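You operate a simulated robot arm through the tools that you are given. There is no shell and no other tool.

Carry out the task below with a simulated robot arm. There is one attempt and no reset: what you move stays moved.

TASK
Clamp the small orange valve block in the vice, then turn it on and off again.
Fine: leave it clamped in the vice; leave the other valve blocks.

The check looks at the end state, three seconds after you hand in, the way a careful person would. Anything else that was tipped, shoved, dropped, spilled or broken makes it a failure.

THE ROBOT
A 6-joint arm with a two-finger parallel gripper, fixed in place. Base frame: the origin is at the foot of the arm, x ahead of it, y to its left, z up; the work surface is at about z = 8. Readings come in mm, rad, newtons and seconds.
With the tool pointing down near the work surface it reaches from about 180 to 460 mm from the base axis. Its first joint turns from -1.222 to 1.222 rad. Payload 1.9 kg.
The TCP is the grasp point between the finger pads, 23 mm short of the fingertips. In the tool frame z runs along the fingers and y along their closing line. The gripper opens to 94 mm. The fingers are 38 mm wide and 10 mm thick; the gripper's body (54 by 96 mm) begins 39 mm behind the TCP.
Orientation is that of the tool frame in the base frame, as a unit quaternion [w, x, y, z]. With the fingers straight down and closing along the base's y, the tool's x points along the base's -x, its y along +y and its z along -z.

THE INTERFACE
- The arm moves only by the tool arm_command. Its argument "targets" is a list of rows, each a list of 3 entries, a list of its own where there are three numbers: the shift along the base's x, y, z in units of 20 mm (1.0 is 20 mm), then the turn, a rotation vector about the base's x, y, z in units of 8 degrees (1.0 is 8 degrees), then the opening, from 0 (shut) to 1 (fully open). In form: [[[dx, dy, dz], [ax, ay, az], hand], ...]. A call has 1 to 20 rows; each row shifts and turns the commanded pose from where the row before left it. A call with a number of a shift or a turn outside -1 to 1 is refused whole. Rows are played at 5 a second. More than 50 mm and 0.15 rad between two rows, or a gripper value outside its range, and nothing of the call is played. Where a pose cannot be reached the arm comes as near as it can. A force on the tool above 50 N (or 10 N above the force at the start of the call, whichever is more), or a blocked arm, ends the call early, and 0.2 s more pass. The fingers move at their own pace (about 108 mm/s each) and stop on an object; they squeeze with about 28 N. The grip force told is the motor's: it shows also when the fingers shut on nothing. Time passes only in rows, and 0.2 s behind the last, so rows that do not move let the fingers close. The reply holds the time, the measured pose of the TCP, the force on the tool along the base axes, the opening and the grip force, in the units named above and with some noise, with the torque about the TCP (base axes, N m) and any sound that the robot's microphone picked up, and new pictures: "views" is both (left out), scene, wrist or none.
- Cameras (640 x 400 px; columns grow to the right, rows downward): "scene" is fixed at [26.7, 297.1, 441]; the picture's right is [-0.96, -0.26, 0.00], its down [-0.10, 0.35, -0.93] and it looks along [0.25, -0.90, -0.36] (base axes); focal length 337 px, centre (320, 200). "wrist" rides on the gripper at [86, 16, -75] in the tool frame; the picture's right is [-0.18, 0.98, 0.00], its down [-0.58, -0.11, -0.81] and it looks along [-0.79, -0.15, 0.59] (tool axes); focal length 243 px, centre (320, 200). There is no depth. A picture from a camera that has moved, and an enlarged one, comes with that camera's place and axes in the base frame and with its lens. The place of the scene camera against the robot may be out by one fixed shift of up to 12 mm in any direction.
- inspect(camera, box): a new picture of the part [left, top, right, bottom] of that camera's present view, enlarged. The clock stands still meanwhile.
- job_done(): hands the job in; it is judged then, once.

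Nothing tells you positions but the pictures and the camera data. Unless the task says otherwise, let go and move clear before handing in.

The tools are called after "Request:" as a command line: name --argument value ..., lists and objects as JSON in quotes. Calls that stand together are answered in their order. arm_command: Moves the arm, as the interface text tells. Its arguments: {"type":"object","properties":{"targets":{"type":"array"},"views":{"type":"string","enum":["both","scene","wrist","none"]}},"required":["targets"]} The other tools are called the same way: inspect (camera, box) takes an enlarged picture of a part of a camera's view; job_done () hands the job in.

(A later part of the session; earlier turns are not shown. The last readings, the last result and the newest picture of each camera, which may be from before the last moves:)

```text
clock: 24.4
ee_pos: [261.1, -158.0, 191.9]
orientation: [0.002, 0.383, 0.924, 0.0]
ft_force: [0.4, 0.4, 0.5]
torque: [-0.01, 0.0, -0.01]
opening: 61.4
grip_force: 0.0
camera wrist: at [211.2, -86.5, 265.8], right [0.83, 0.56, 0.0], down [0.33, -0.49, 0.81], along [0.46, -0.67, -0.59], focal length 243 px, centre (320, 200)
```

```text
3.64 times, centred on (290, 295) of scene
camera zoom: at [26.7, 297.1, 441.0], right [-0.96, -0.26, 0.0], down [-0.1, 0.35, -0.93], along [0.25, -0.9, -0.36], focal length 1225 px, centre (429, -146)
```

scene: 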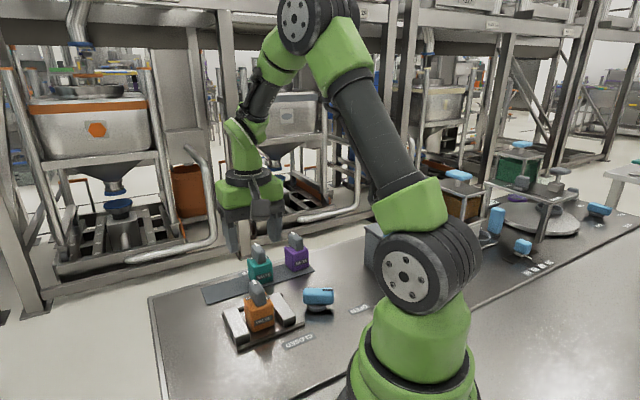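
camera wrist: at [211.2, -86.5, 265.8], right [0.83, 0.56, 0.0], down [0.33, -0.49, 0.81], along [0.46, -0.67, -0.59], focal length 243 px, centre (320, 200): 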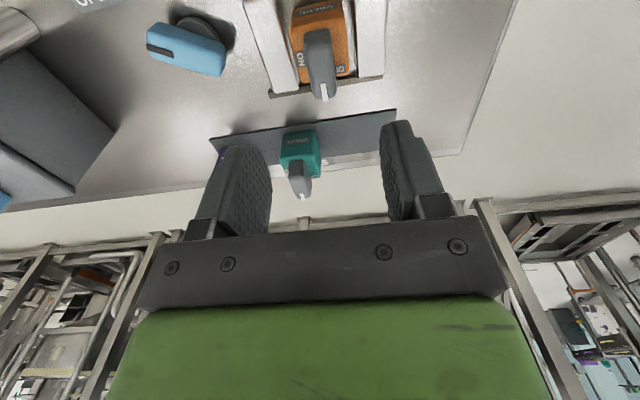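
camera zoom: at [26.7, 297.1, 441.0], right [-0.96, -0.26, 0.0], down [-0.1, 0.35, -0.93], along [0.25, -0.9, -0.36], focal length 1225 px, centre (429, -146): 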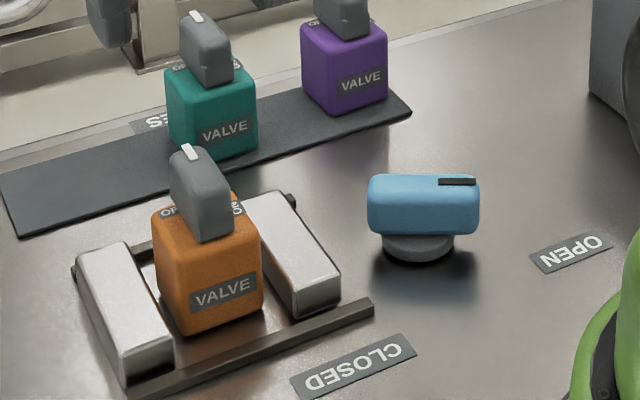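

The orange block is upright and centred in the vice. The blue handle is a bar centred near (172, -231), top at z≈43, pointing at OPEN (about 190°), and CLOSED is at about 88°. I'll hover above it with the fingers set across the bar.

Request:
arm_command --targets '[[[-0.636, -0.521, 0], [0, 0, 0.982], 0.65], [[-0.636, -0.521, 0], [0, 0, 0.982], 0.65], [[-0.636, -0.521, 0], [0, 0, 0.982], 0.65], [[-0.636, -0.521, -0.5], [0, 0, 0.982], 0.65], [[-0.636, -0.521, -0.8], [0, 0, 0.982], 0.65], [[-0.636, -0.521, -0.8], [0, 0, 0.982], 0.65], [[-0.636, -0.521, -0.8], [0, 0, 0.982], 0.65], [[0, 0, -0.3], [0, 0, 0], 0.65], [[0, 0, 0], [0, 0, 0], 0.65]]' --views "both"

Request:
inspect --camera "wrist" --box '[160, 0, 480, 200]'

Request:
inspect --camera "scene" --box '[210, 210, 370, 330]'

```text
clock: 26.4
ee_pos: [174.5, -231.6, 126.6]
orientation: [0.002, -0.089, 0.996, 0.0]
ft_force: [0.0, 0.1, -0.2]
torque: [-0.02, -0.01, 0.02]
opening: 60.9
grip_force: 0.0
camera wrist: at [85.3, -231.8, 200.3], right [0.01, 1.0, 0.0], down [0.59, -0.01, 0.81], along [0.81, -0.01, -0.59], focal length 243 px, centre (320, 200)
```

scene: 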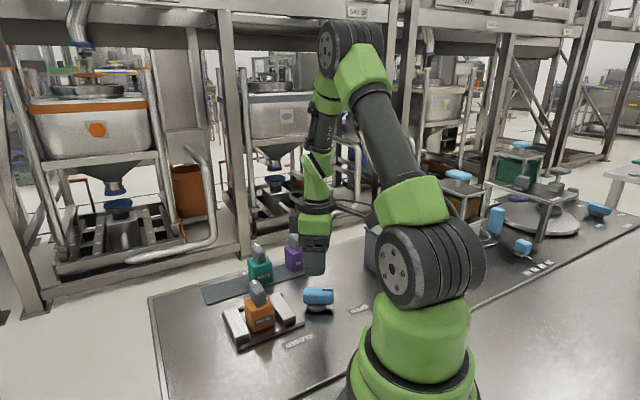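
wrist: 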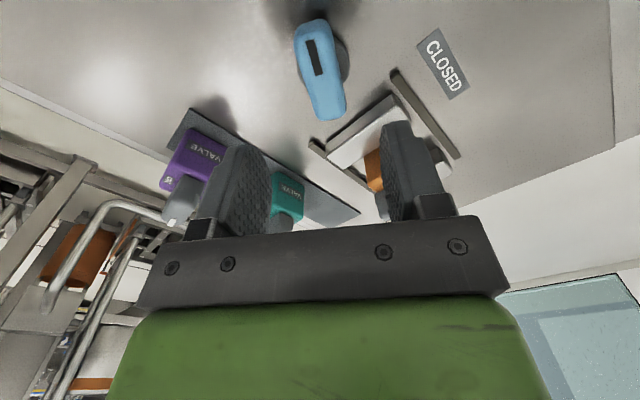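

```text
2.00 times, centred on (320, 100) of wrist
camera zoom: at [85.3, -231.8, 200.3], right [0.01, 1.0, 0.0], down [0.59, -0.01, 0.81], along [0.81, -0.01, -0.59], focal length 485 px, centre (320, 400)
```

zoom: 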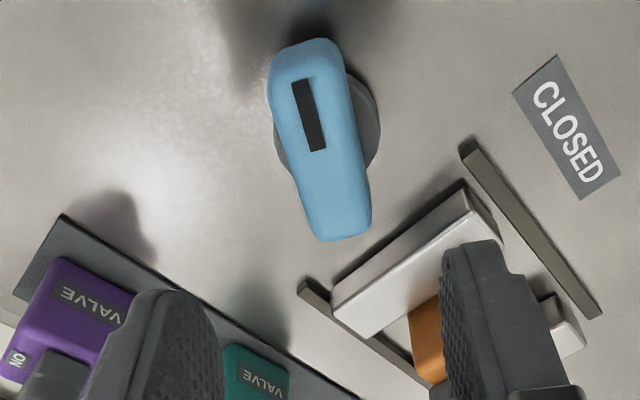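

```text
3.33 times, centred on (290, 270) of scene
camera zoom: at [26.7, 297.1, 441.0], right [-0.96, -0.26, 0.0], down [-0.1, 0.35, -0.93], along [0.25, -0.9, -0.36], focal length 1123 px, centre (420, -33)
```

zoom: 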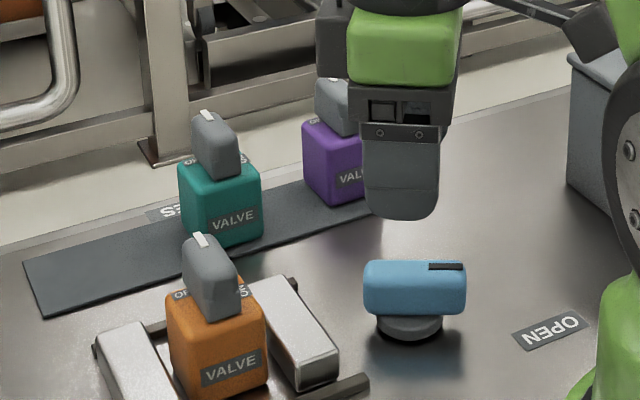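

The bar centre and pivot are both near (171.5, -230), bar about 22 mm wide at roughly 191°, and the fingers already lie across it. I'll correct by 3 mm, descend and grip the handle.

Request:
arm_command --targets '[[[-0.15, 0.08, -0.8], [0, 0, 0], 0.65], [[0, 0, -0.8], [0, 0, 0], 0.6], [[0, 0, -0.8], [0, 0, 0], 0.55], [[0, 0, -0.8], [0, 0, 0], 0.5], [[0, 0, -0.7], [0, 0, 0], 0.5], [[0, 0, 0], [0, 0, 0], 0.5]]' --views "both"

Request:
inspect --camera "wrist" --box '[180, 40, 460, 240]'

Request:
inspect --camera "scene" --box '[260, 240, 370, 330]'

```text
clock: 27.8
ee_pos: [171.8, -230.5, 50.1]
orientation: [0.002, -0.087, 0.996, 0.0]
ft_force: [-0.5, 0.1, -0.6]
torque: [-0.01, -0.02, -0.04]
opening: 47.2
grip_force: 0.0
camera wrist: at [83.1, -230.0, 123.2], right [0.01, 1.0, 0.0], down [0.59, -0.01, 0.81], along [0.81, -0.01, -0.59], focal length 243 px, centre (320, 200)
```

scene: 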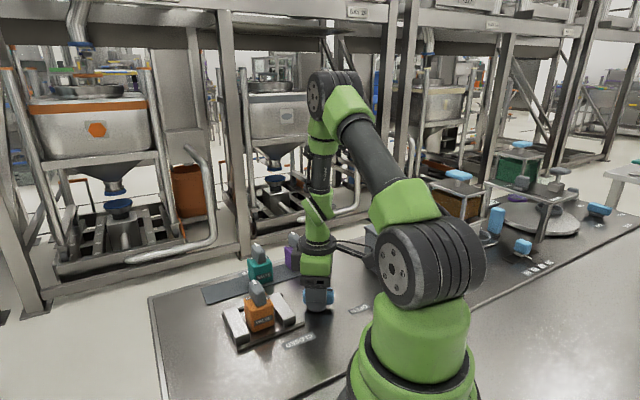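
wrist: 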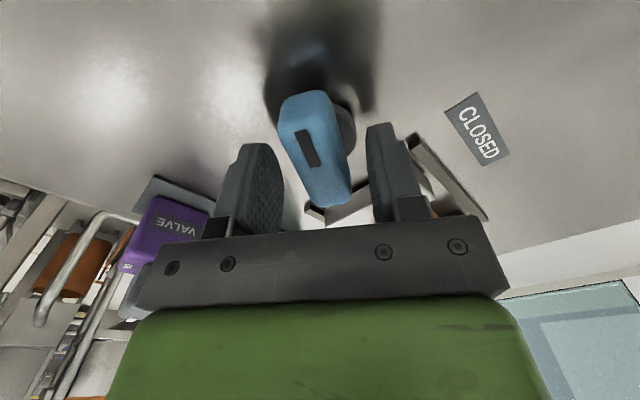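

```text
2.00 times, centred on (320, 140) of wrist
camera zoom: at [83.1, -230.0, 123.2], right [0.01, 1.0, 0.0], down [0.59, -0.01, 0.81], along [0.81, -0.01, -0.59], focal length 485 px, centre (320, 320)
```

zoom: 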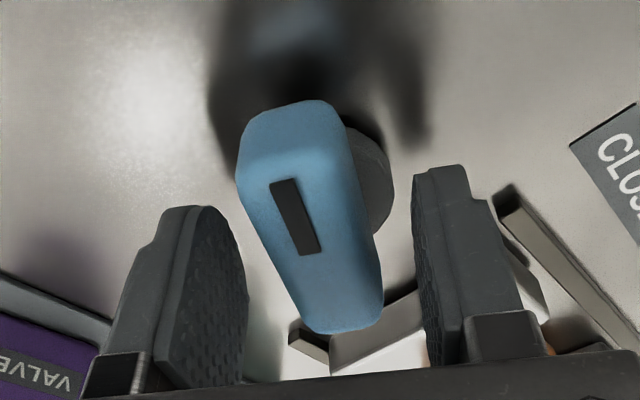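

```text
4.44 times, centred on (315, 285) of scene
camera zoom: at [26.7, 297.1, 441.0], right [-0.96, -0.26, 0.0], down [-0.1, 0.35, -0.93], along [0.25, -0.9, -0.36], focal length 1497 px, centre (342, -178)
```

zoom: 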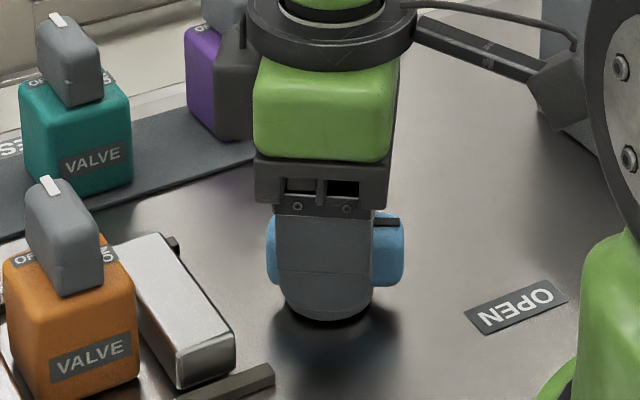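

The handle is between the fingers. I'll add a 3° yaw correction, lower 4 mm and close on it.

Request:
arm_command --targets '[[[0, 0, -0.1], [0, 0, 0.35], 0.5], [[0, 0, -0.1], [0, 0, 0], 0.5], [[0, 0, 0], [0, 0, 0], 0.3], [[0, 0, 0], [0, 0, 0], 0.15], [[0, 0, 0], [0, 0, 0], 0.05], [[0, 0, 0], [0, 0, 0], 0.05]]' --views "both"

Request:
inspect --camera "wrist" --box '[180, 40, 460, 240]'

```text
clock: 29.2
ee_pos: [170.6, -230.3, 45.9]
orientation: [0.0, -0.112, 0.994, 0.001]
ft_force: [7.2, 18.7, 6.5]
torque: [-0.28, -0.17, 0.1]
opening: 24.1
grip_force: 45.5
camera wrist: at [82.4, -234.2, 118.6], right [-0.04, 1.0, 0.0], down [0.59, 0.02, 0.81], along [0.81, 0.03, -0.59], focal length 243 px, centre (320, 200)
```

scene: 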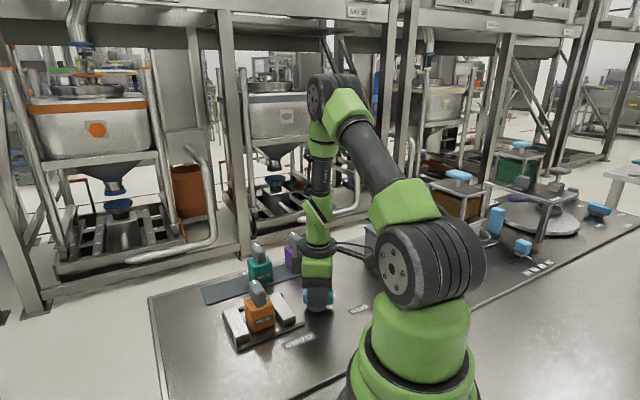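
wrist: 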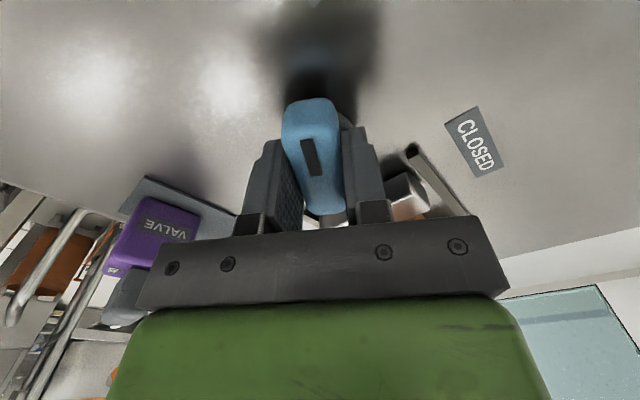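

```text
2.00 times, centred on (320, 140) of wrist
camera zoom: at [82.4, -234.2, 118.6], right [-0.04, 1.0, 0.0], down [0.59, 0.02, 0.81], along [0.81, 0.03, -0.59], focal length 485 px, centre (320, 320)
```

zoom: 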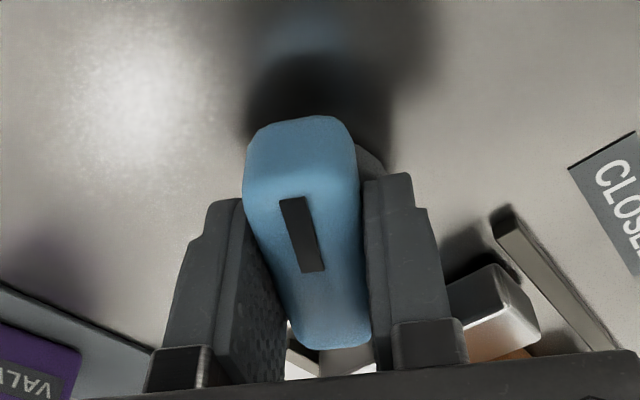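

The handle is gripped at 24 mm, with a sideways force of about 19 N toward +y. I'll nudge the hand that way to centre on the pivot before turning.

Request:
arm_command --targets '[[[0.01, 0.06, 0], [0, 0, 0], 0.05], [[0, 0, 0], [0, 0, 0], 0.05]]' --views "none"

Request:
arm_command --targets '[[[0, 0, 0], [0, 0, -0.5], 0.05], [[0, 0, 0], [0, 0, -0.5], 0.05], [[0, 0, 0], [0, 0, 0], 0.05]]' --views "none"

```text
clock: 29.8
ee_pos: [171.3, -231.3, 46.0]
orientation: [0.001, -0.112, 0.994, 0.0]
ft_force: [-5.8, -5.4, -9.8]
torque: [0.03, 0.84, 0.03]
opening: 24.0
grip_force: 45.2
```

```text
clock: 30.6
ee_pos: [170.7, -229.9, 45.2]
orientation: [0.002, -0.04, 0.999, 0.0]
ft_force: [-14.5, -4.2, -8.6]
torque: [-0.26, -1.29, 0.0]
opening: 23.5
grip_force: 44.6
```

Request:
arm_command --targets '[[[0, 0, 0], [0, 0, -0.5], 0.05], [[0, 0, 0], [0, 0, -0.5], 0.05], [[0, 0, 0], [0, 0, -0.5], 0.05], [[0, 0, 0], [0, 0, -0.5], 0.05], [[0, 0, 0], [0, 0, 0], 0.05]]' --views "both"

Request:
inspect --camera "scene" --box '[210, 240, 370, 350]'

```text
clock: 31.8
ee_pos: [171.9, -229.2, 44.3]
orientation: [0.001, 0.098, 0.995, 0.001]
ft_force: [-38.7, -10.6, 19.3]
torque: [-0.2, 0.95, -0.05]
opening: 23.9
grip_force: 44.9
camera wrist: at [88.7, -196.8, 118.6], right [0.37, 0.93, 0.0], down [0.55, -0.22, 0.81], along [0.75, -0.3, -0.59], focal length 243 px, centre (320, 200)
```

scene: 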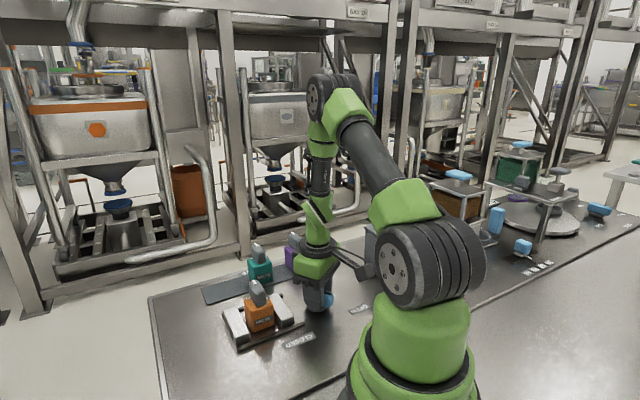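
wrist: 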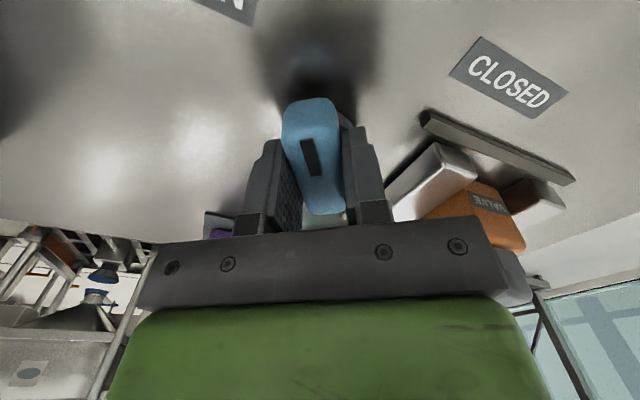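

```text
3.64 times, centred on (290, 295) of scene
camera zoom: at [26.7, 297.1, 440.9], right [-0.96, -0.26, 0.0], down [-0.1, 0.35, -0.93], along [0.25, -0.9, -0.36], focal length 1225 px, centre (429, -146)
```

zoom: 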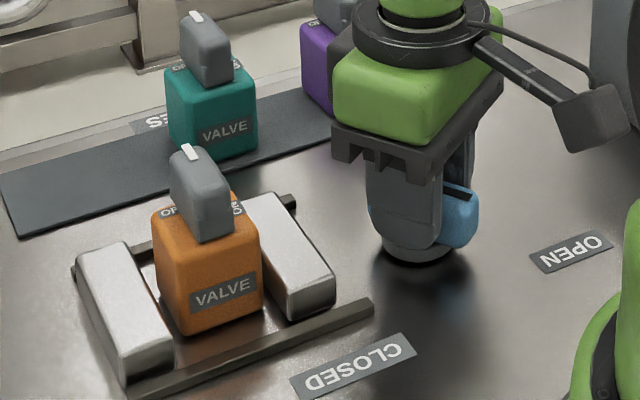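

The handle follows the hand and I've turned about 24°. A force of about -39 N in x shows I'm slightly off the pivot, so I'll correct before continuing.

Request:
arm_command --targets '[[[-0.1, -0.02, 0.03], [0, 0, 0], 0.05], [[0, 0, 0], [0, 0, 0], 0.05]]' --views "none"

Request:
arm_command --targets '[[[0, 0, 0], [0, 0, -0.5], 0.05], [[0, 0, 0], [0, 0, -0.5], 0.05], [[0, 0, 0], [0, 0, 0], 0.05]]' --views "none"

```text
clock: 32.4
ee_pos: [170.7, -228.9, 45.5]
orientation: [0.002, 0.095, 0.995, 0.0]
ft_force: [31.3, 13.2, -33.3]
torque: [0.21, -0.06, 0.05]
opening: 23.8
grip_force: 45.3
```

```text
clock: 33.0
ee_pos: [171.5, -227.7, 44.3]
orientation: [0.0, 0.15, 0.989, 0.001]
ft_force: [2.8, 0.8, -2.5]
torque: [-0.09, 0.52, -0.03]
opening: 24.0
grip_force: 44.7
stopped in row 2: the force on the tool passed its limit at 59 N (the readings are from after the stop); the commanded pose is now the measured one
```

The arm is stiff against the pivot. I'll loosen the fingers slightly, to about 28 mm around the 24 mm bar, so they turn it without binding, and check the centring.

Request:
arm_command --targets '[[[0, 0, 0], [0, 0, 0], 0.3], [[0, 0, 0], [0, 0, 0], 0.3], [[0, 0, 0], [0, 0, 0], 0.3]]' --views "both"

Request:
inspect --camera "wrist" --box '[220, 60, 420, 240]'

Request:
inspect --camera "scene" --box '[210, 240, 370, 350]'

```text
clock: 33.8
ee_pos: [171.2, -228.8, 44.8]
orientation: [0.002, 0.148, 0.989, 0.001]
ft_force: [-0.6, 0.0, 0.0]
torque: [-0.01, -0.01, 0.04]
opening: 28.3
grip_force: 0.0
camera wrist: at [92.1, -188.4, 119.1], right [0.47, 0.88, 0.0], down [0.52, -0.28, 0.81], along [0.71, -0.38, -0.59], focal length 243 px, centre (320, 200)
```

scene: 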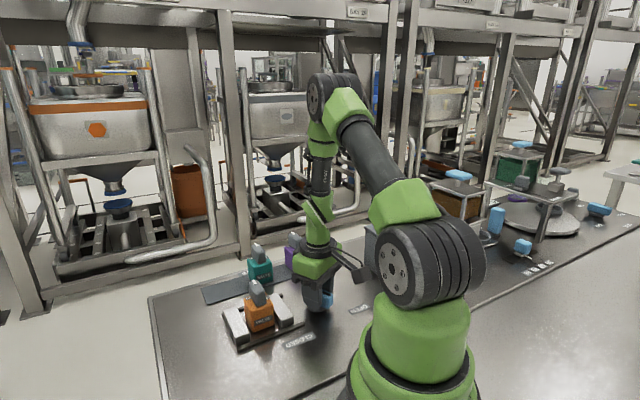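
wrist: 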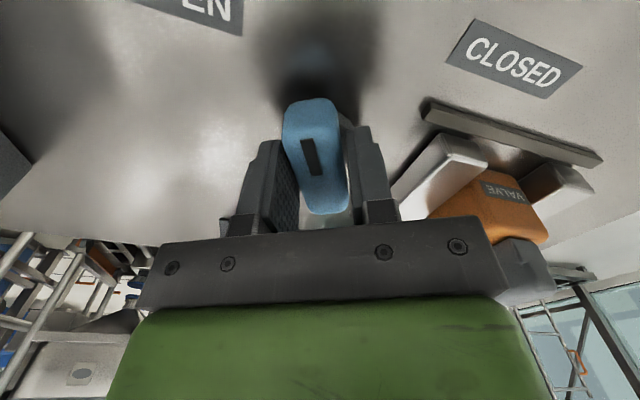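

```text
2.22 times, centred on (320, 150) of wrist
camera zoom: at [92.1, -188.4, 119.1], right [0.47, 0.88, 0.0], down [0.52, -0.28, 0.81], along [0.71, -0.38, -0.59], focal length 539 px, centre (320, 311)
```

zoom: 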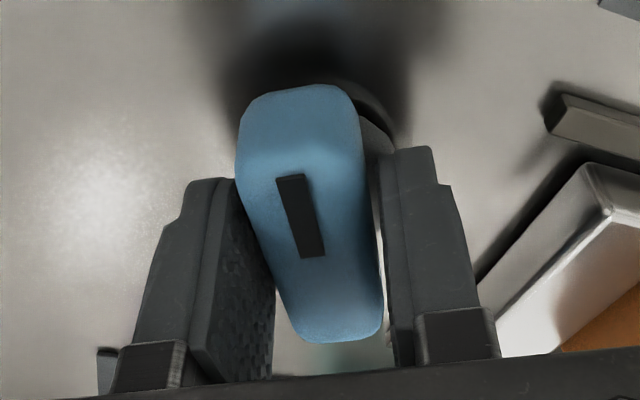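

```text
3.64 times, centred on (290, 295) of scene
camera zoom: at [26.7, 297.1, 441.0], right [-0.96, -0.26, 0.0], down [-0.1, 0.35, -0.93], along [0.25, -0.9, -0.36], focal length 1225 px, centre (429, -146)
```

zoom: 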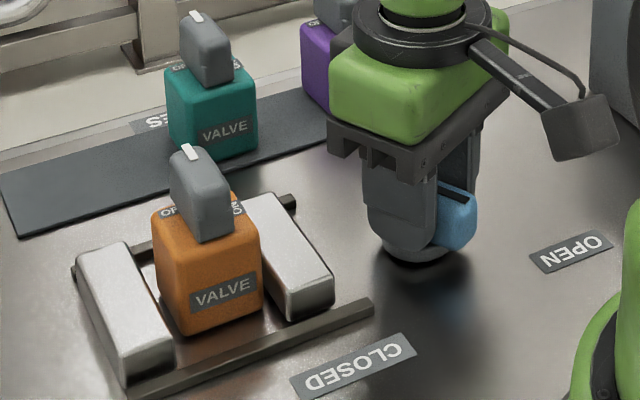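

The bar sits nicely between the loosened fingers, and turned about 30° so far. I'll recentre on the pivot by 1–2 mm and keep turning clockwise.

Request:
arm_command --targets '[[[0.07, -0.08, 0.05], [0, 0, 0], 0.3], [[0, 0, 0], [0, 0, -0.5], 0.3], [[0, 0, 0], [0, 0, -0.5], 0.3], [[0, 0, 0], [0, 0, -0.5], 0.3], [[0, 0, 0], [0, 0, -0.5], 0.3], [[0, 0, 0], [0, 0, 0], 0.3]]' --views "none"

Request:
arm_command --targets '[[[0, 0, 0], [0, 0, -0.5], 0.3], [[0, 0, 0], [0, 0, -0.5], 0.3], [[0, 0, 0], [0, 0, -0.5], 0.3], [[0, 0, 0], [0, 0, -0.5], 0.3], [[0, 0, 0], [0, 0, 0], 0.3]]' --views "both"

Request:
inspect --camera "wrist" --box '[220, 60, 420, 240]'

Request:
inspect --camera "scene" --box '[210, 240, 370, 350]'

```text
clock: 35.2
ee_pos: [171.5, -232.5, 46.8]
orientation: [0.001, 0.286, 0.958, 0.001]
ft_force: [0.9, 1.0, -0.4]
torque: [-0.01, 0.0, -0.02]
opening: 29.3
grip_force: 1.2
```

```text
clock: 36.4
ee_pos: [171.7, -230.7, 46.2]
orientation: [0.001, 0.418, 0.908, 0.0]
ft_force: [0.8, 0.5, 0.6]
torque: [0.03, 0.01, 0.05]
opening: 28.5
grip_force: 0.1
camera wrist: at [126.2, -154.9, 120.3], right [0.86, 0.5, 0.0], down [0.29, -0.51, 0.81], along [0.41, -0.7, -0.59], focal length 243 px, centre (320, 200)
```

scene: 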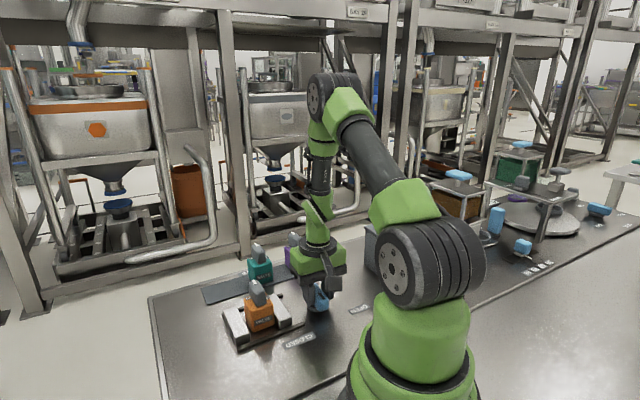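
wrist: 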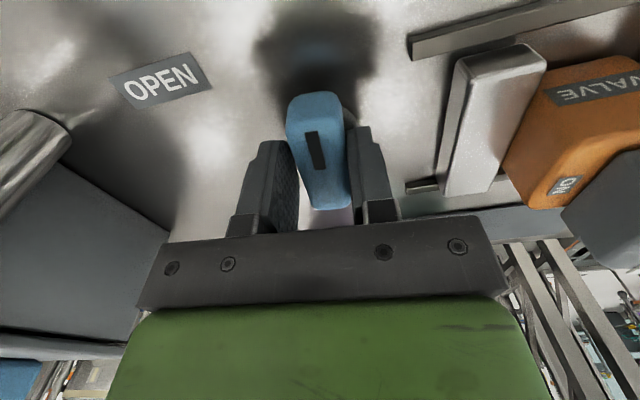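

```text
2.22 times, centred on (320, 150) of wrist
camera zoom: at [126.2, -154.9, 120.3], right [0.86, 0.5, 0.0], down [0.29, -0.51, 0.81], along [0.41, -0.7, -0.59], focal length 539 px, centre (320, 311)
```

zoom: 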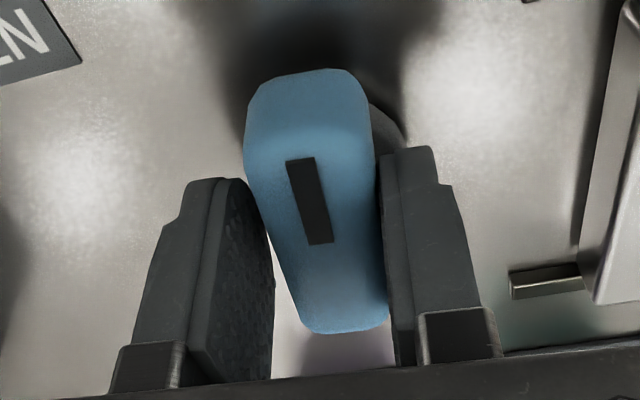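

```text
3.64 times, centred on (290, 295) of scene
camera zoom: at [26.7, 297.1, 441.0], right [-0.96, -0.26, 0.0], down [-0.1, 0.35, -0.93], along [0.25, -0.9, -0.36], focal length 1225 px, centre (429, -146)
```

zoom: 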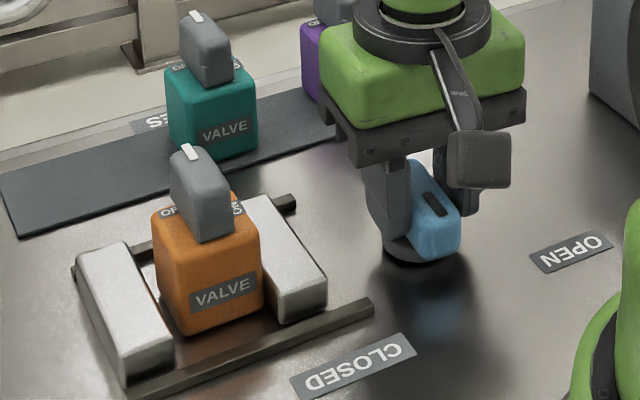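

It turns smoothly and the near jaw is closing on the block. I'll continue clockwise toward CLOSED.

Request:
arm_command --targets '[[[0, 0, 0], [0, 0, -0.5], 0.3], [[0, 0, 0], [0, 0, -0.5], 0.3], [[0, 0, 0], [0, 0, -0.5], 0.3], [[0, 0, 0], [0, 0, -0.5], 0.3], [[0, 0, 0], [0, 0, 0], 0.3]]' --views "none"

Request:
arm_command --targets '[[[0, 0, 0], [0, 0, -0.5], 0.3], [[0, 0, 0], [0, 0, -0.5], 0.3], [[0, 0, 0], [0, 0, -0.5], 0.3], [[0, 0, 0], [0, 0, -0.5], 0.3], [[0, 0, 0], [0, 0, 0], 0.3]]' --views "both"

Request:
inspect --camera "wrist" --box '[220, 60, 420, 240]'

Request:
inspect --camera "scene" --box '[210, 240, 370, 350]'

```text
clock: 37.6
ee_pos: [171.1, -229.9, 45.8]
orientation: [0.0, 0.539, 0.842, 0.0]
ft_force: [0.6, 0.4, 0.1]
torque: [-0.02, -0.02, 0.03]
opening: 28.6
grip_force: 0.4
```

```text
clock: 38.8
ee_pos: [171.9, -230.0, 45.4]
orientation: [0.001, 0.652, 0.759, 0.0]
ft_force: [0.9, 0.6, 0.2]
torque: [0.01, -0.05, 0.0]
opening: 28.3
grip_force: 0.3
camera wrist: at [174.2, -142.5, 119.8], right [1.0, -0.03, 0.0], down [-0.02, -0.59, 0.81], along [-0.03, -0.81, -0.59], focal length 243 px, centre (320, 200)
```

scene: 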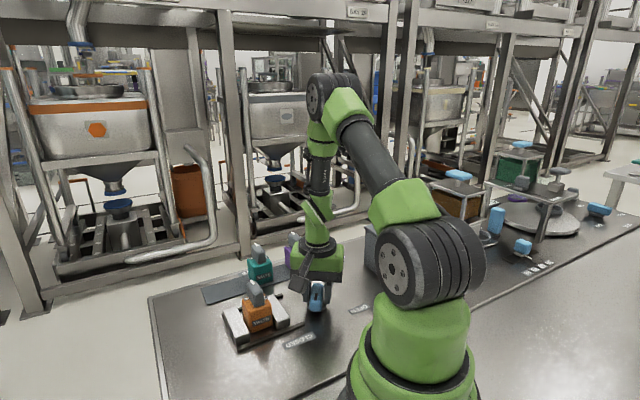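
wrist: 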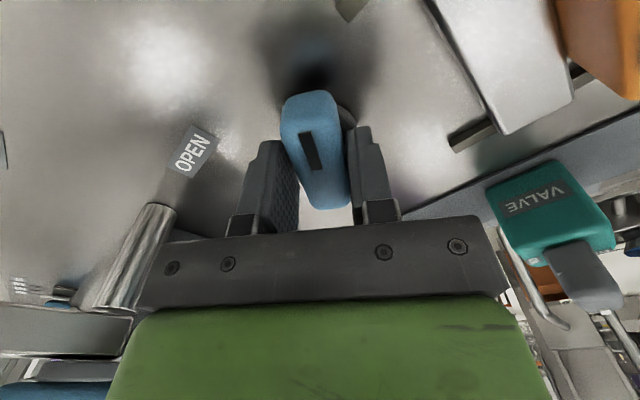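

```text
2.22 times, centred on (320, 150) of wrist
camera zoom: at [174.2, -142.5, 119.8], right [1.0, -0.03, 0.0], down [-0.02, -0.59, 0.81], along [-0.03, -0.81, -0.59], focal length 539 px, centre (320, 311)
```

zoom: 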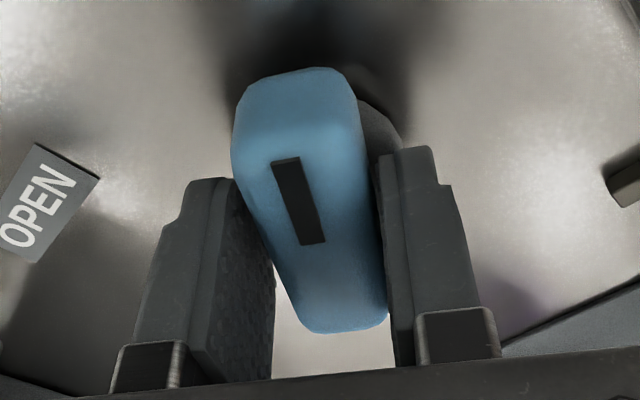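

```text
3.64 times, centred on (290, 295) of scene
camera zoom: at [26.7, 297.1, 441.0], right [-0.96, -0.26, 0.0], down [-0.1, 0.35, -0.93], along [0.25, -0.9, -0.36], focal length 1225 px, centre (429, -146)
```

zoom: 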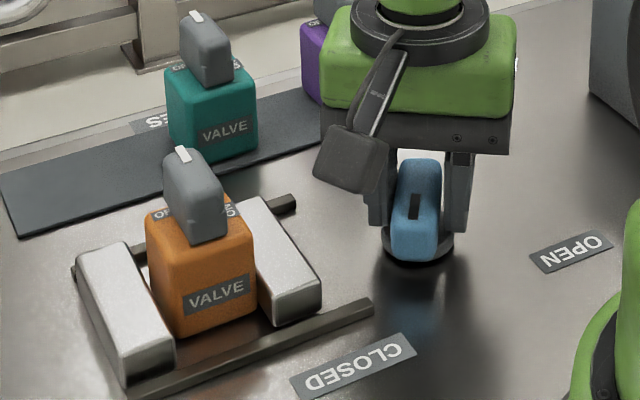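

The block has been pushed up to the far jaw. I'm at roughly 100° with CLOSED at about 88°, so I'll finish in small steps, watching force and torque.

Request:
arm_command --targets '[[[0, 0, 0], [0, 0, -0.4], 0.3], [[0, 0, 0], [0, 0, -0.4], 0.3], [[0, 0, 0], [0, 0, 0], 0.3]]' --views "none"

Request:
arm_command --targets '[[[0, 0, 0], [0, 0, -0.4], 0.3], [[0, 0, 0], [0, 0, 0], 0.3]]' --views "scene"

Request:
inspect --camera "scene" --box '[210, 240, 370, 350]'

Request:
inspect --camera "wrist" --box '[220, 60, 420, 240]'

```text
clock: 39.6
ee_pos: [172.4, -230.4, 46.7]
orientation: [0.001, 0.692, 0.722, 0.001]
ft_force: [1.4, 1.1, -0.9]
torque: [-0.01, 0.01, 0.0]
opening: 28.7
grip_force: 0.3
```

```text
clock: 40.2
ee_pos: [170.6, -229.7, 46.4]
orientation: [0.001, 0.713, 0.702, 0.0]
ft_force: [0.5, -0.5, -0.5]
torque: [0.01, -0.01, 0.0]
opening: 28.8
grip_force: 0.2
```

scene: 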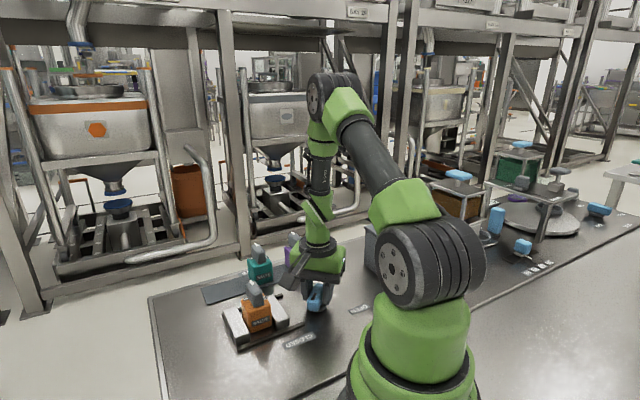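

```text
3.64 times, centred on (290, 295) of scene
camera zoom: at [26.7, 297.1, 441.0], right [-0.96, -0.26, 0.0], down [-0.1, 0.35, -0.93], along [0.25, -0.9, -0.36], focal length 1225 px, centre (429, -146)
```

zoom: 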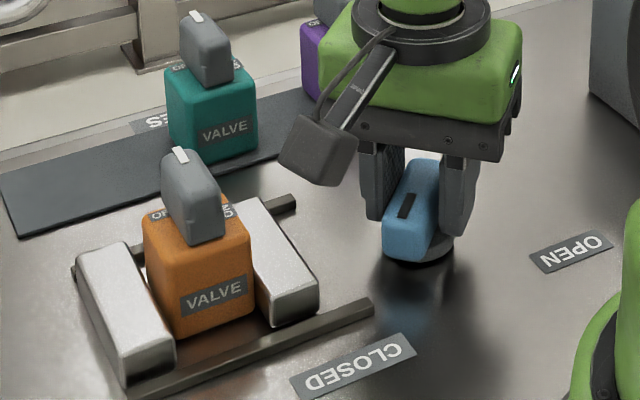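

```text
2.22 times, centred on (320, 150) of wrist
camera zoom: at [188.2, -144.3, 120.2], right [0.98, -0.2, 0.0], down [-0.12, -0.58, 0.81], along [-0.16, -0.79, -0.59], focal length 539 px, centre (320, 311)
```

zoom: 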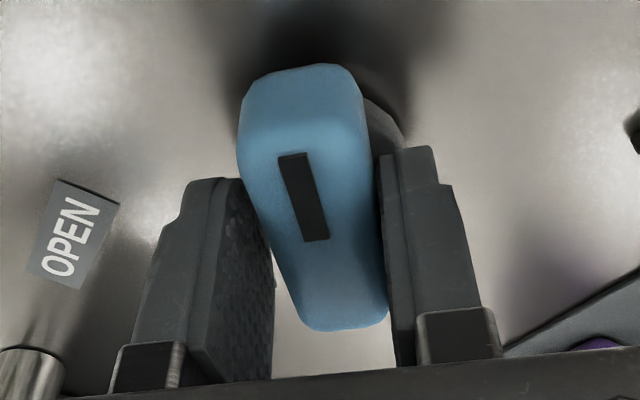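

Request:
arm_command --targets '[[[0, 0, 0], [0, 0, -0.4], 0.3], [[0, 0, 0], [0, 0, -0.4], 0.3], [[0, 0, 0], [0, 0, 0], 0.3]]' --views "none"

Request:
inspect --camera "scene" --box '[210, 240, 370, 350]'

Request:
inspect --camera "scene" --box '[215, 275, 305, 350]'

```text
clock: 41.0
ee_pos: [171.2, -230.7, 46.7]
orientation: [0.002, 0.751, 0.66, 0.0]
ft_force: [-0.9, 0.7, 0.5]
torque: [-0.01, 0.0, -0.03]
opening: 28.3
grip_force: 0.0
```

```text
3.64 times, centred on (290, 295) of scene
camera zoom: at [26.7, 297.1, 441.0], right [-0.96, -0.26, 0.0], down [-0.1, 0.35, -0.93], along [0.25, -0.9, -0.36], focal length 1225 px, centre (429, -146)
```

zoom: 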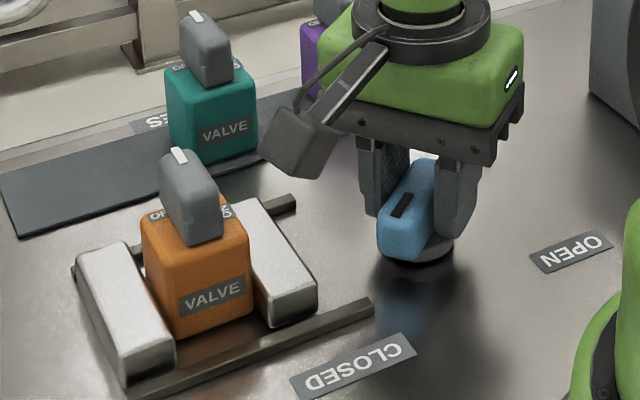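

```text
5.33 times, centred on (260, 312) of scene
camera zoom: at [26.7, 297.1, 441.0], right [-0.96, -0.26, 0.0], down [-0.1, 0.35, -0.93], along [0.25, -0.9, -0.36], focal length 1796 px, centre (640, -400)
```

zoom: 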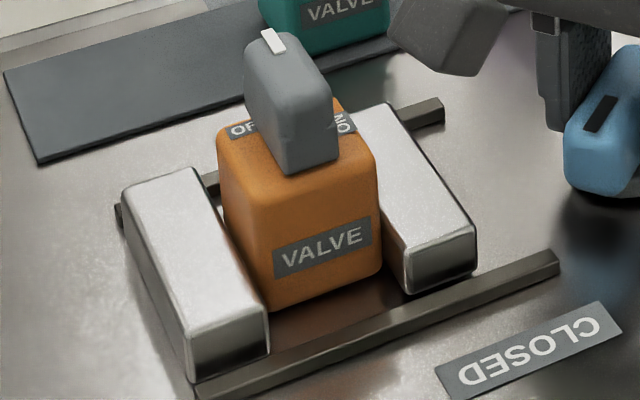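

No resistance yet and a small gap still seems to remain at the far jaw. I'll keep turning gently.

Request:
arm_command --targets '[[[0, 0, 0], [0, 0, -0.4], 0.3], [[0, 0, 0], [0, 0, 0], 0.3]]' --views "none"

Request:
arm_command --targets '[[[0, 0, 0], [0, 0, -0.4], 0.3], [[0, 0, 0], [0, 0, 0], 0.3]]' --views "none"

Request:
inspect --camera "scene" --box '[215, 275, 305, 350]'

Request:
inspect --camera "wrist" --box '[220, 60, 420, 240]'

```text
clock: 41.6
ee_pos: [171.0, -231.3, 45.2]
orientation: [0.002, 0.769, 0.64, 0.0]
ft_force: [1.3, -1.2, -0.6]
torque: [0.0, 0.01, -0.04]
opening: 28.6
grip_force: 0.6
```

```text
clock: 42.2
ee_pos: [171.1, -230.0, 46.7]
orientation: [0.001, 0.786, 0.618, 0.001]
ft_force: [0.6, -0.1, -0.1]
torque: [0.02, 0.0, 0.05]
opening: 27.9
grip_force: 0.1
```

```text
5.33 times, centred on (260, 312) of scene
camera zoom: at [26.7, 297.1, 441.0], right [-0.96, -0.26, 0.0], down [-0.1, 0.35, -0.93], along [0.25, -0.9, -0.36], focal length 1796 px, centre (640, -400)
```

zoom: 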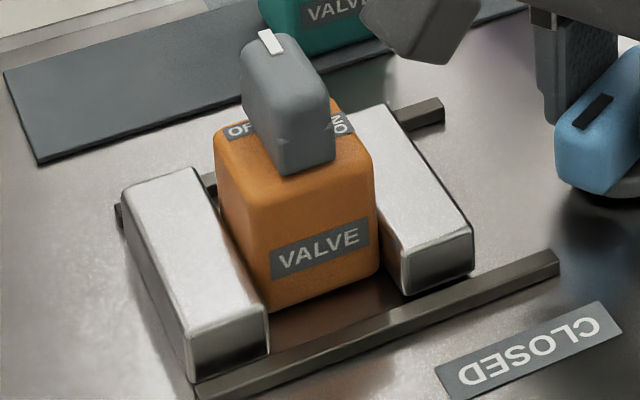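

```text
2.22 times, centred on (320, 150) of wrist
camera zoom: at [206.9, -150.1, 120.6], right [0.91, -0.41, 0.0], down [-0.24, -0.54, 0.81], along [-0.33, -0.74, -0.59], focal length 539 px, centre (320, 311)
```

zoom: 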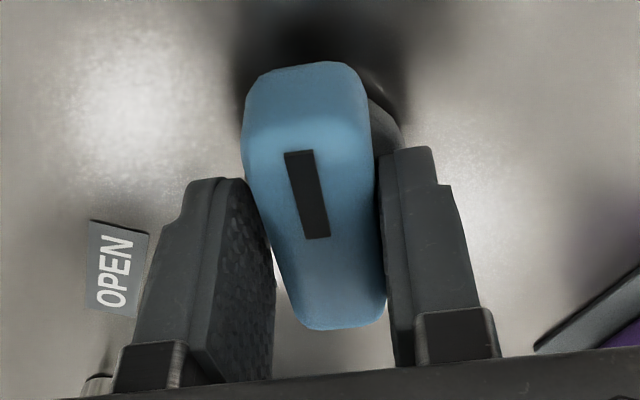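

Request:
arm_command --targets '[[[0, 0, 0], [0, 0, -0.4], 0.3], [[0, 0, 0], [0, 0, -0.3], 0.3], [[0, 0, 0], [0, 0, 0], 0.3]]' --views "none"

Request:
arm_command --targets '[[[0, 0, 0], [0, 0, -0.4], 0.3], [[0, 0, 0], [0, 0, 0], 0.3]]' --views "both"

Request:
inspect --camera "scene" --box '[215, 275, 305, 350]'

Request:
inspect --camera "wrist" --box '[220, 60, 420, 240]'

```text
clock: 43.0
ee_pos: [172.6, -230.0, 45.6]
orientation: [0.002, 0.815, 0.579, -0.001]
ft_force: [2.9, 1.0, 1.6]
torque: [-0.06, -0.02, 0.08]
opening: 29.3
grip_force: 1.3
```

```text
clock: 43.6
ee_pos: [172.2, -230.7, 46.5]
orientation: [0.002, 0.831, 0.556, -0.001]
ft_force: [9.8, 1.2, 0.4]
torque: [-0.07, 0.0, 0.22]
opening: 31.8
grip_force: 4.1
camera wrist: at [219.0, -156.6, 119.9], right [0.84, -0.54, 0.0], down [-0.32, -0.49, 0.81], along [-0.44, -0.68, -0.59], focal length 243 px, centre (320, 200)
```

scene: 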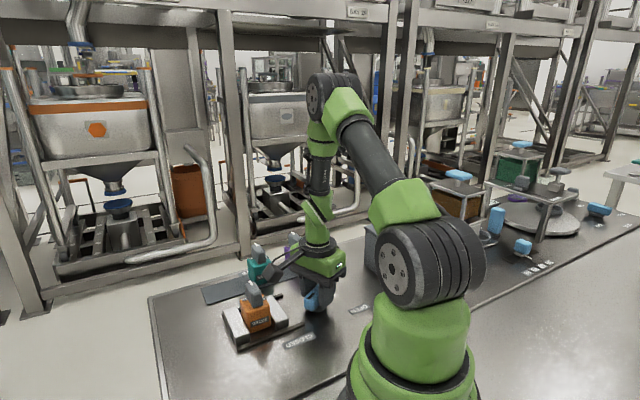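
wrist: 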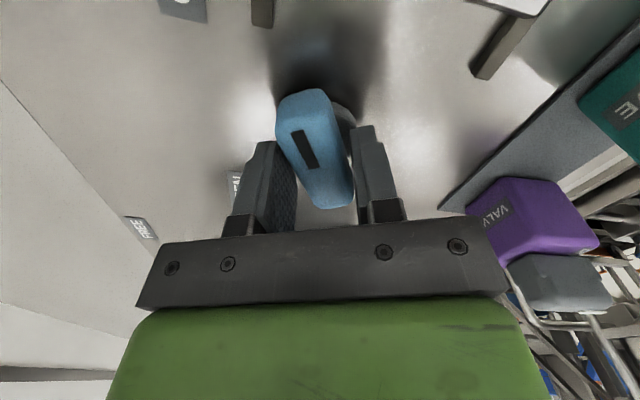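

```text
5.33 times, centred on (260, 312) of scene
camera zoom: at [26.7, 297.1, 441.0], right [-0.96, -0.26, 0.0], down [-0.1, 0.35, -0.93], along [0.25, -0.9, -0.36], focal length 1796 px, centre (640, -400)
```

zoom: 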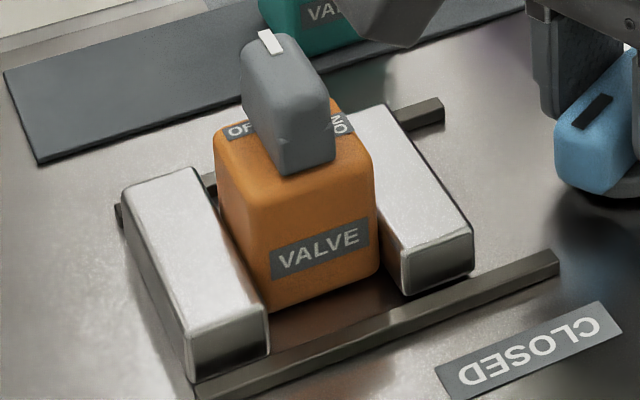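

```text
2.22 times, centred on (320, 150) of wrist
camera zoom: at [219.0, -156.6, 119.9], right [0.84, -0.54, 0.0], down [-0.32, -0.49, 0.81], along [-0.44, -0.68, -0.59], focal length 539 px, centre (320, 311)
```

zoom: 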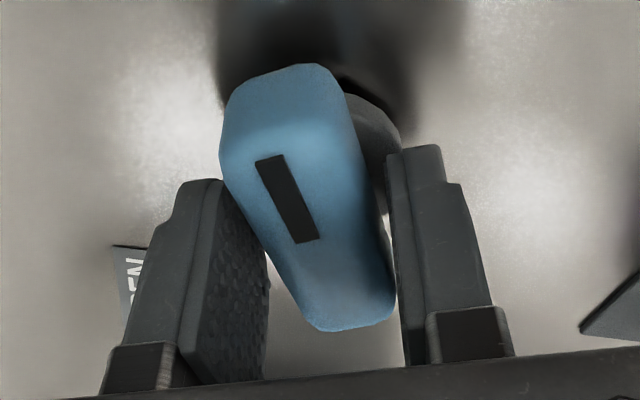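

The handle now resists: bar at about 74–78°, fingers pushed open, torque 0.22 N·m. I'll check that the block is pinched between both jaws.

Request:
inspect --camera "scene" --box '[228, 290, 288, 335]'

Request:
arm_command --targets '[[[0, 0, 0], [0, 0, 0.4], 0.3], [[0, 0, 0], [0, 0, 0], 0.2], [[0, 0, 0], [0, 0, 0], 0.1], [[0, 0, 0], [0, 0, 0], 0.05]]' --views "both"

Request:
inspect --camera "wrist" --box '[220, 60, 420, 240]'

Request:
inspect --camera "scene" --box '[228, 290, 288, 335]'

```text
8.89 times, centred on (258, 312) of scene
camera zoom: at [26.7, 297.1, 441.0], right [-0.96, -0.26, 0.0], down [-0.1, 0.35, -0.93], along [0.25, -0.9, -0.36], focal length 2994 px, centre (871, -800)
```

zoom: 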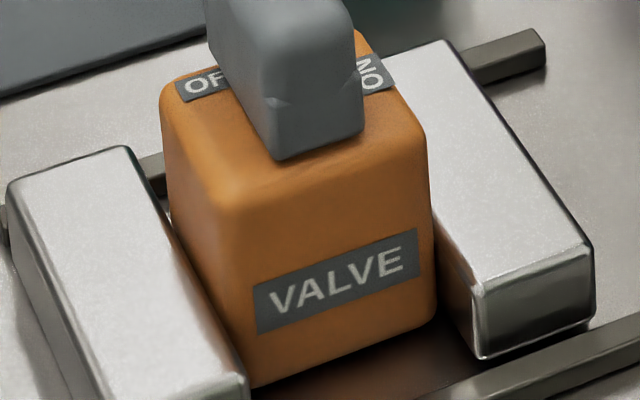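

```text
clock: 44.6
ee_pos: [171.6, -231.2, 46.5]
orientation: [0.004, 0.814, 0.581, -0.001]
ft_force: [30.3, -16.0, -14.1]
torque: [0.87, 0.25, 1.47]
opening: 25.6
grip_force: 44.7
camera wrist: at [215.1, -154.7, 119.8], right [0.87, -0.49, 0.01], down [-0.3, -0.51, 0.81], along [-0.39, -0.71, -0.59], focal length 243 px, centre (320, 200)
```

scene: 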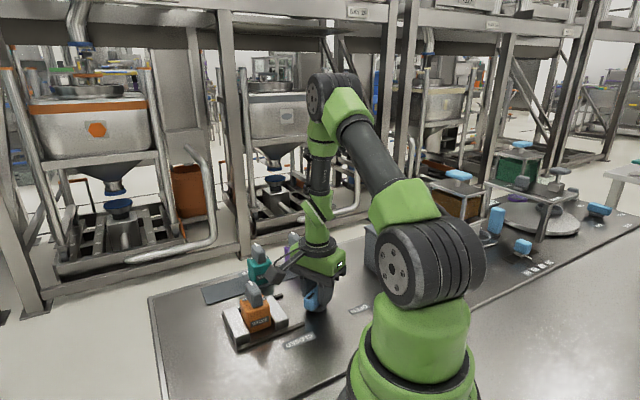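
wrist: 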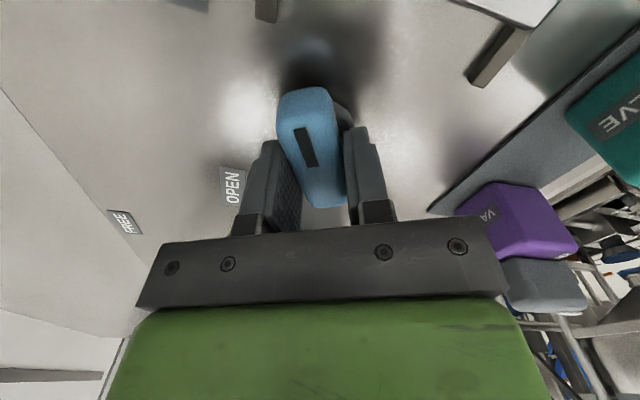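

```text
2.22 times, centred on (320, 150) of wrist
camera zoom: at [215.1, -154.7, 119.8], right [0.87, -0.49, 0.01], down [-0.3, -0.51, 0.81], along [-0.39, -0.71, -0.59], focal length 539 px, centre (320, 311)
```

zoom: 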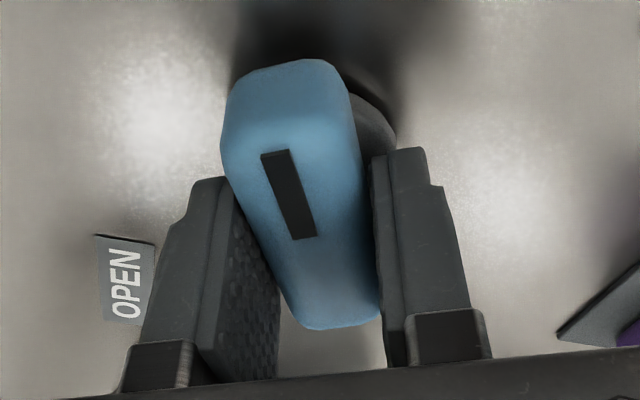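

```text
8.89 times, centred on (258, 312) of scene
camera zoom: at [26.7, 297.1, 441.0], right [-0.96, -0.26, 0.0], down [-0.1, 0.35, -0.93], along [0.25, -0.9, -0.36], focal length 2994 px, centre (871, -800)
```

zoom: 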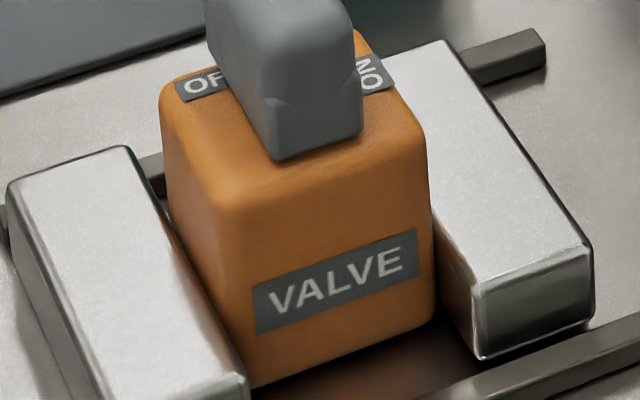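

The handle is solid at 1.5 N·m with no further movement, and the block is tight against both jaws. It's clamped, so I'll release the handle and rise.

Request:
arm_command --targets '[[[0, 0, 0], [0, 0, 0], 0.3], [[0, 0, 0], [0, 0, 0.3], 0.5], [[0, 0, 0], [0, 0, 0], 0.5], [[0, 0, 0.5], [0, 0, 0], 0.5], [[0, 0, 0.8], [0, 0, 0], 0.5], [[0, 0, 1], [0, 0, 0], 0.5], [[0, 0, 1], [0, 0, 0], 0.5], [[0, 0, 1], [0, 0, 0], 0.5], [[0, 0, 1], [0, 0, 0], 0.5], [[0, 0, 1], [0, 0, 0], 0.5], [[0, 0, 0], [0, 0, 0], 0.5]]' --views "both"

Request:
inspect --camera "scene" --box '[210, 240, 370, 350]'

```text
clock: 47.0
ee_pos: [172.4, -230.0, 173.1]
orientation: [0.001, 0.803, 0.596, 0.0]
ft_force: [0.4, 0.0, -0.9]
torque: [-0.02, 0.01, -0.03]
opening: 47.1
grip_force: 0.0
camera wrist: at [211.8, -152.3, 246.4], right [0.89, -0.46, 0.0], down [-0.27, -0.52, 0.81], along [-0.37, -0.72, -0.59], focal length 243 px, centre (320, 200)
```

scene: 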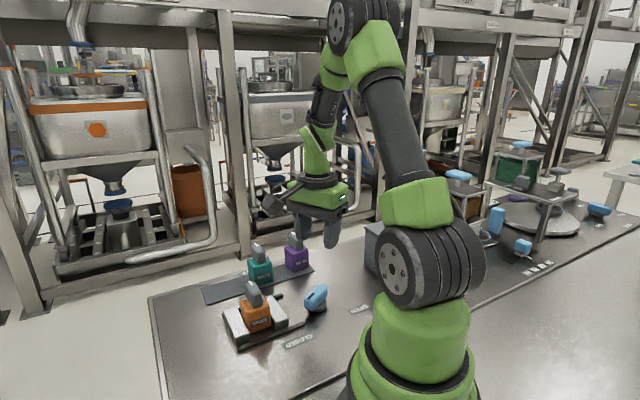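
wrist: 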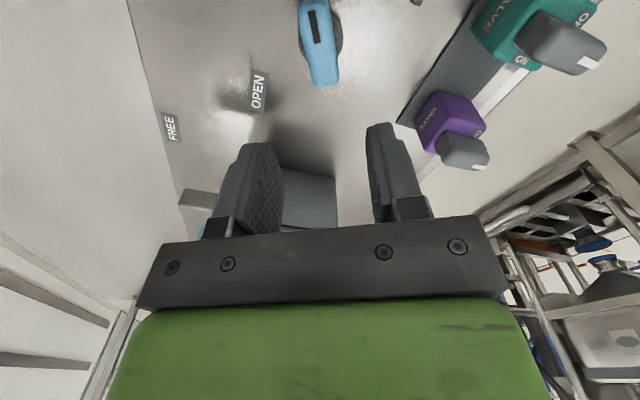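

```text
3.64 times, centred on (290, 295) of scene
camera zoom: at [26.7, 297.1, 441.0], right [-0.96, -0.26, 0.0], down [-0.1, 0.35, -0.93], along [0.25, -0.9, -0.36], focal length 1225 px, centre (429, -146)
```

zoom: 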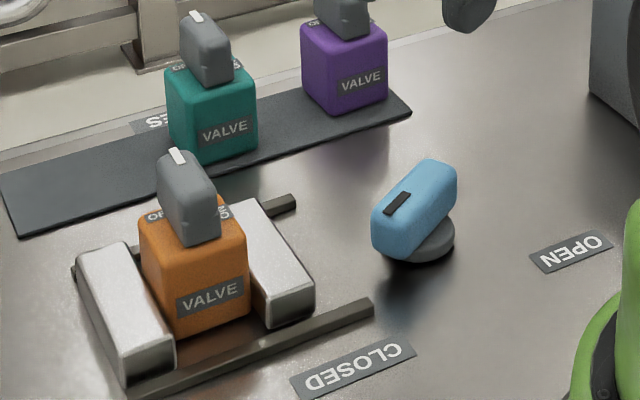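

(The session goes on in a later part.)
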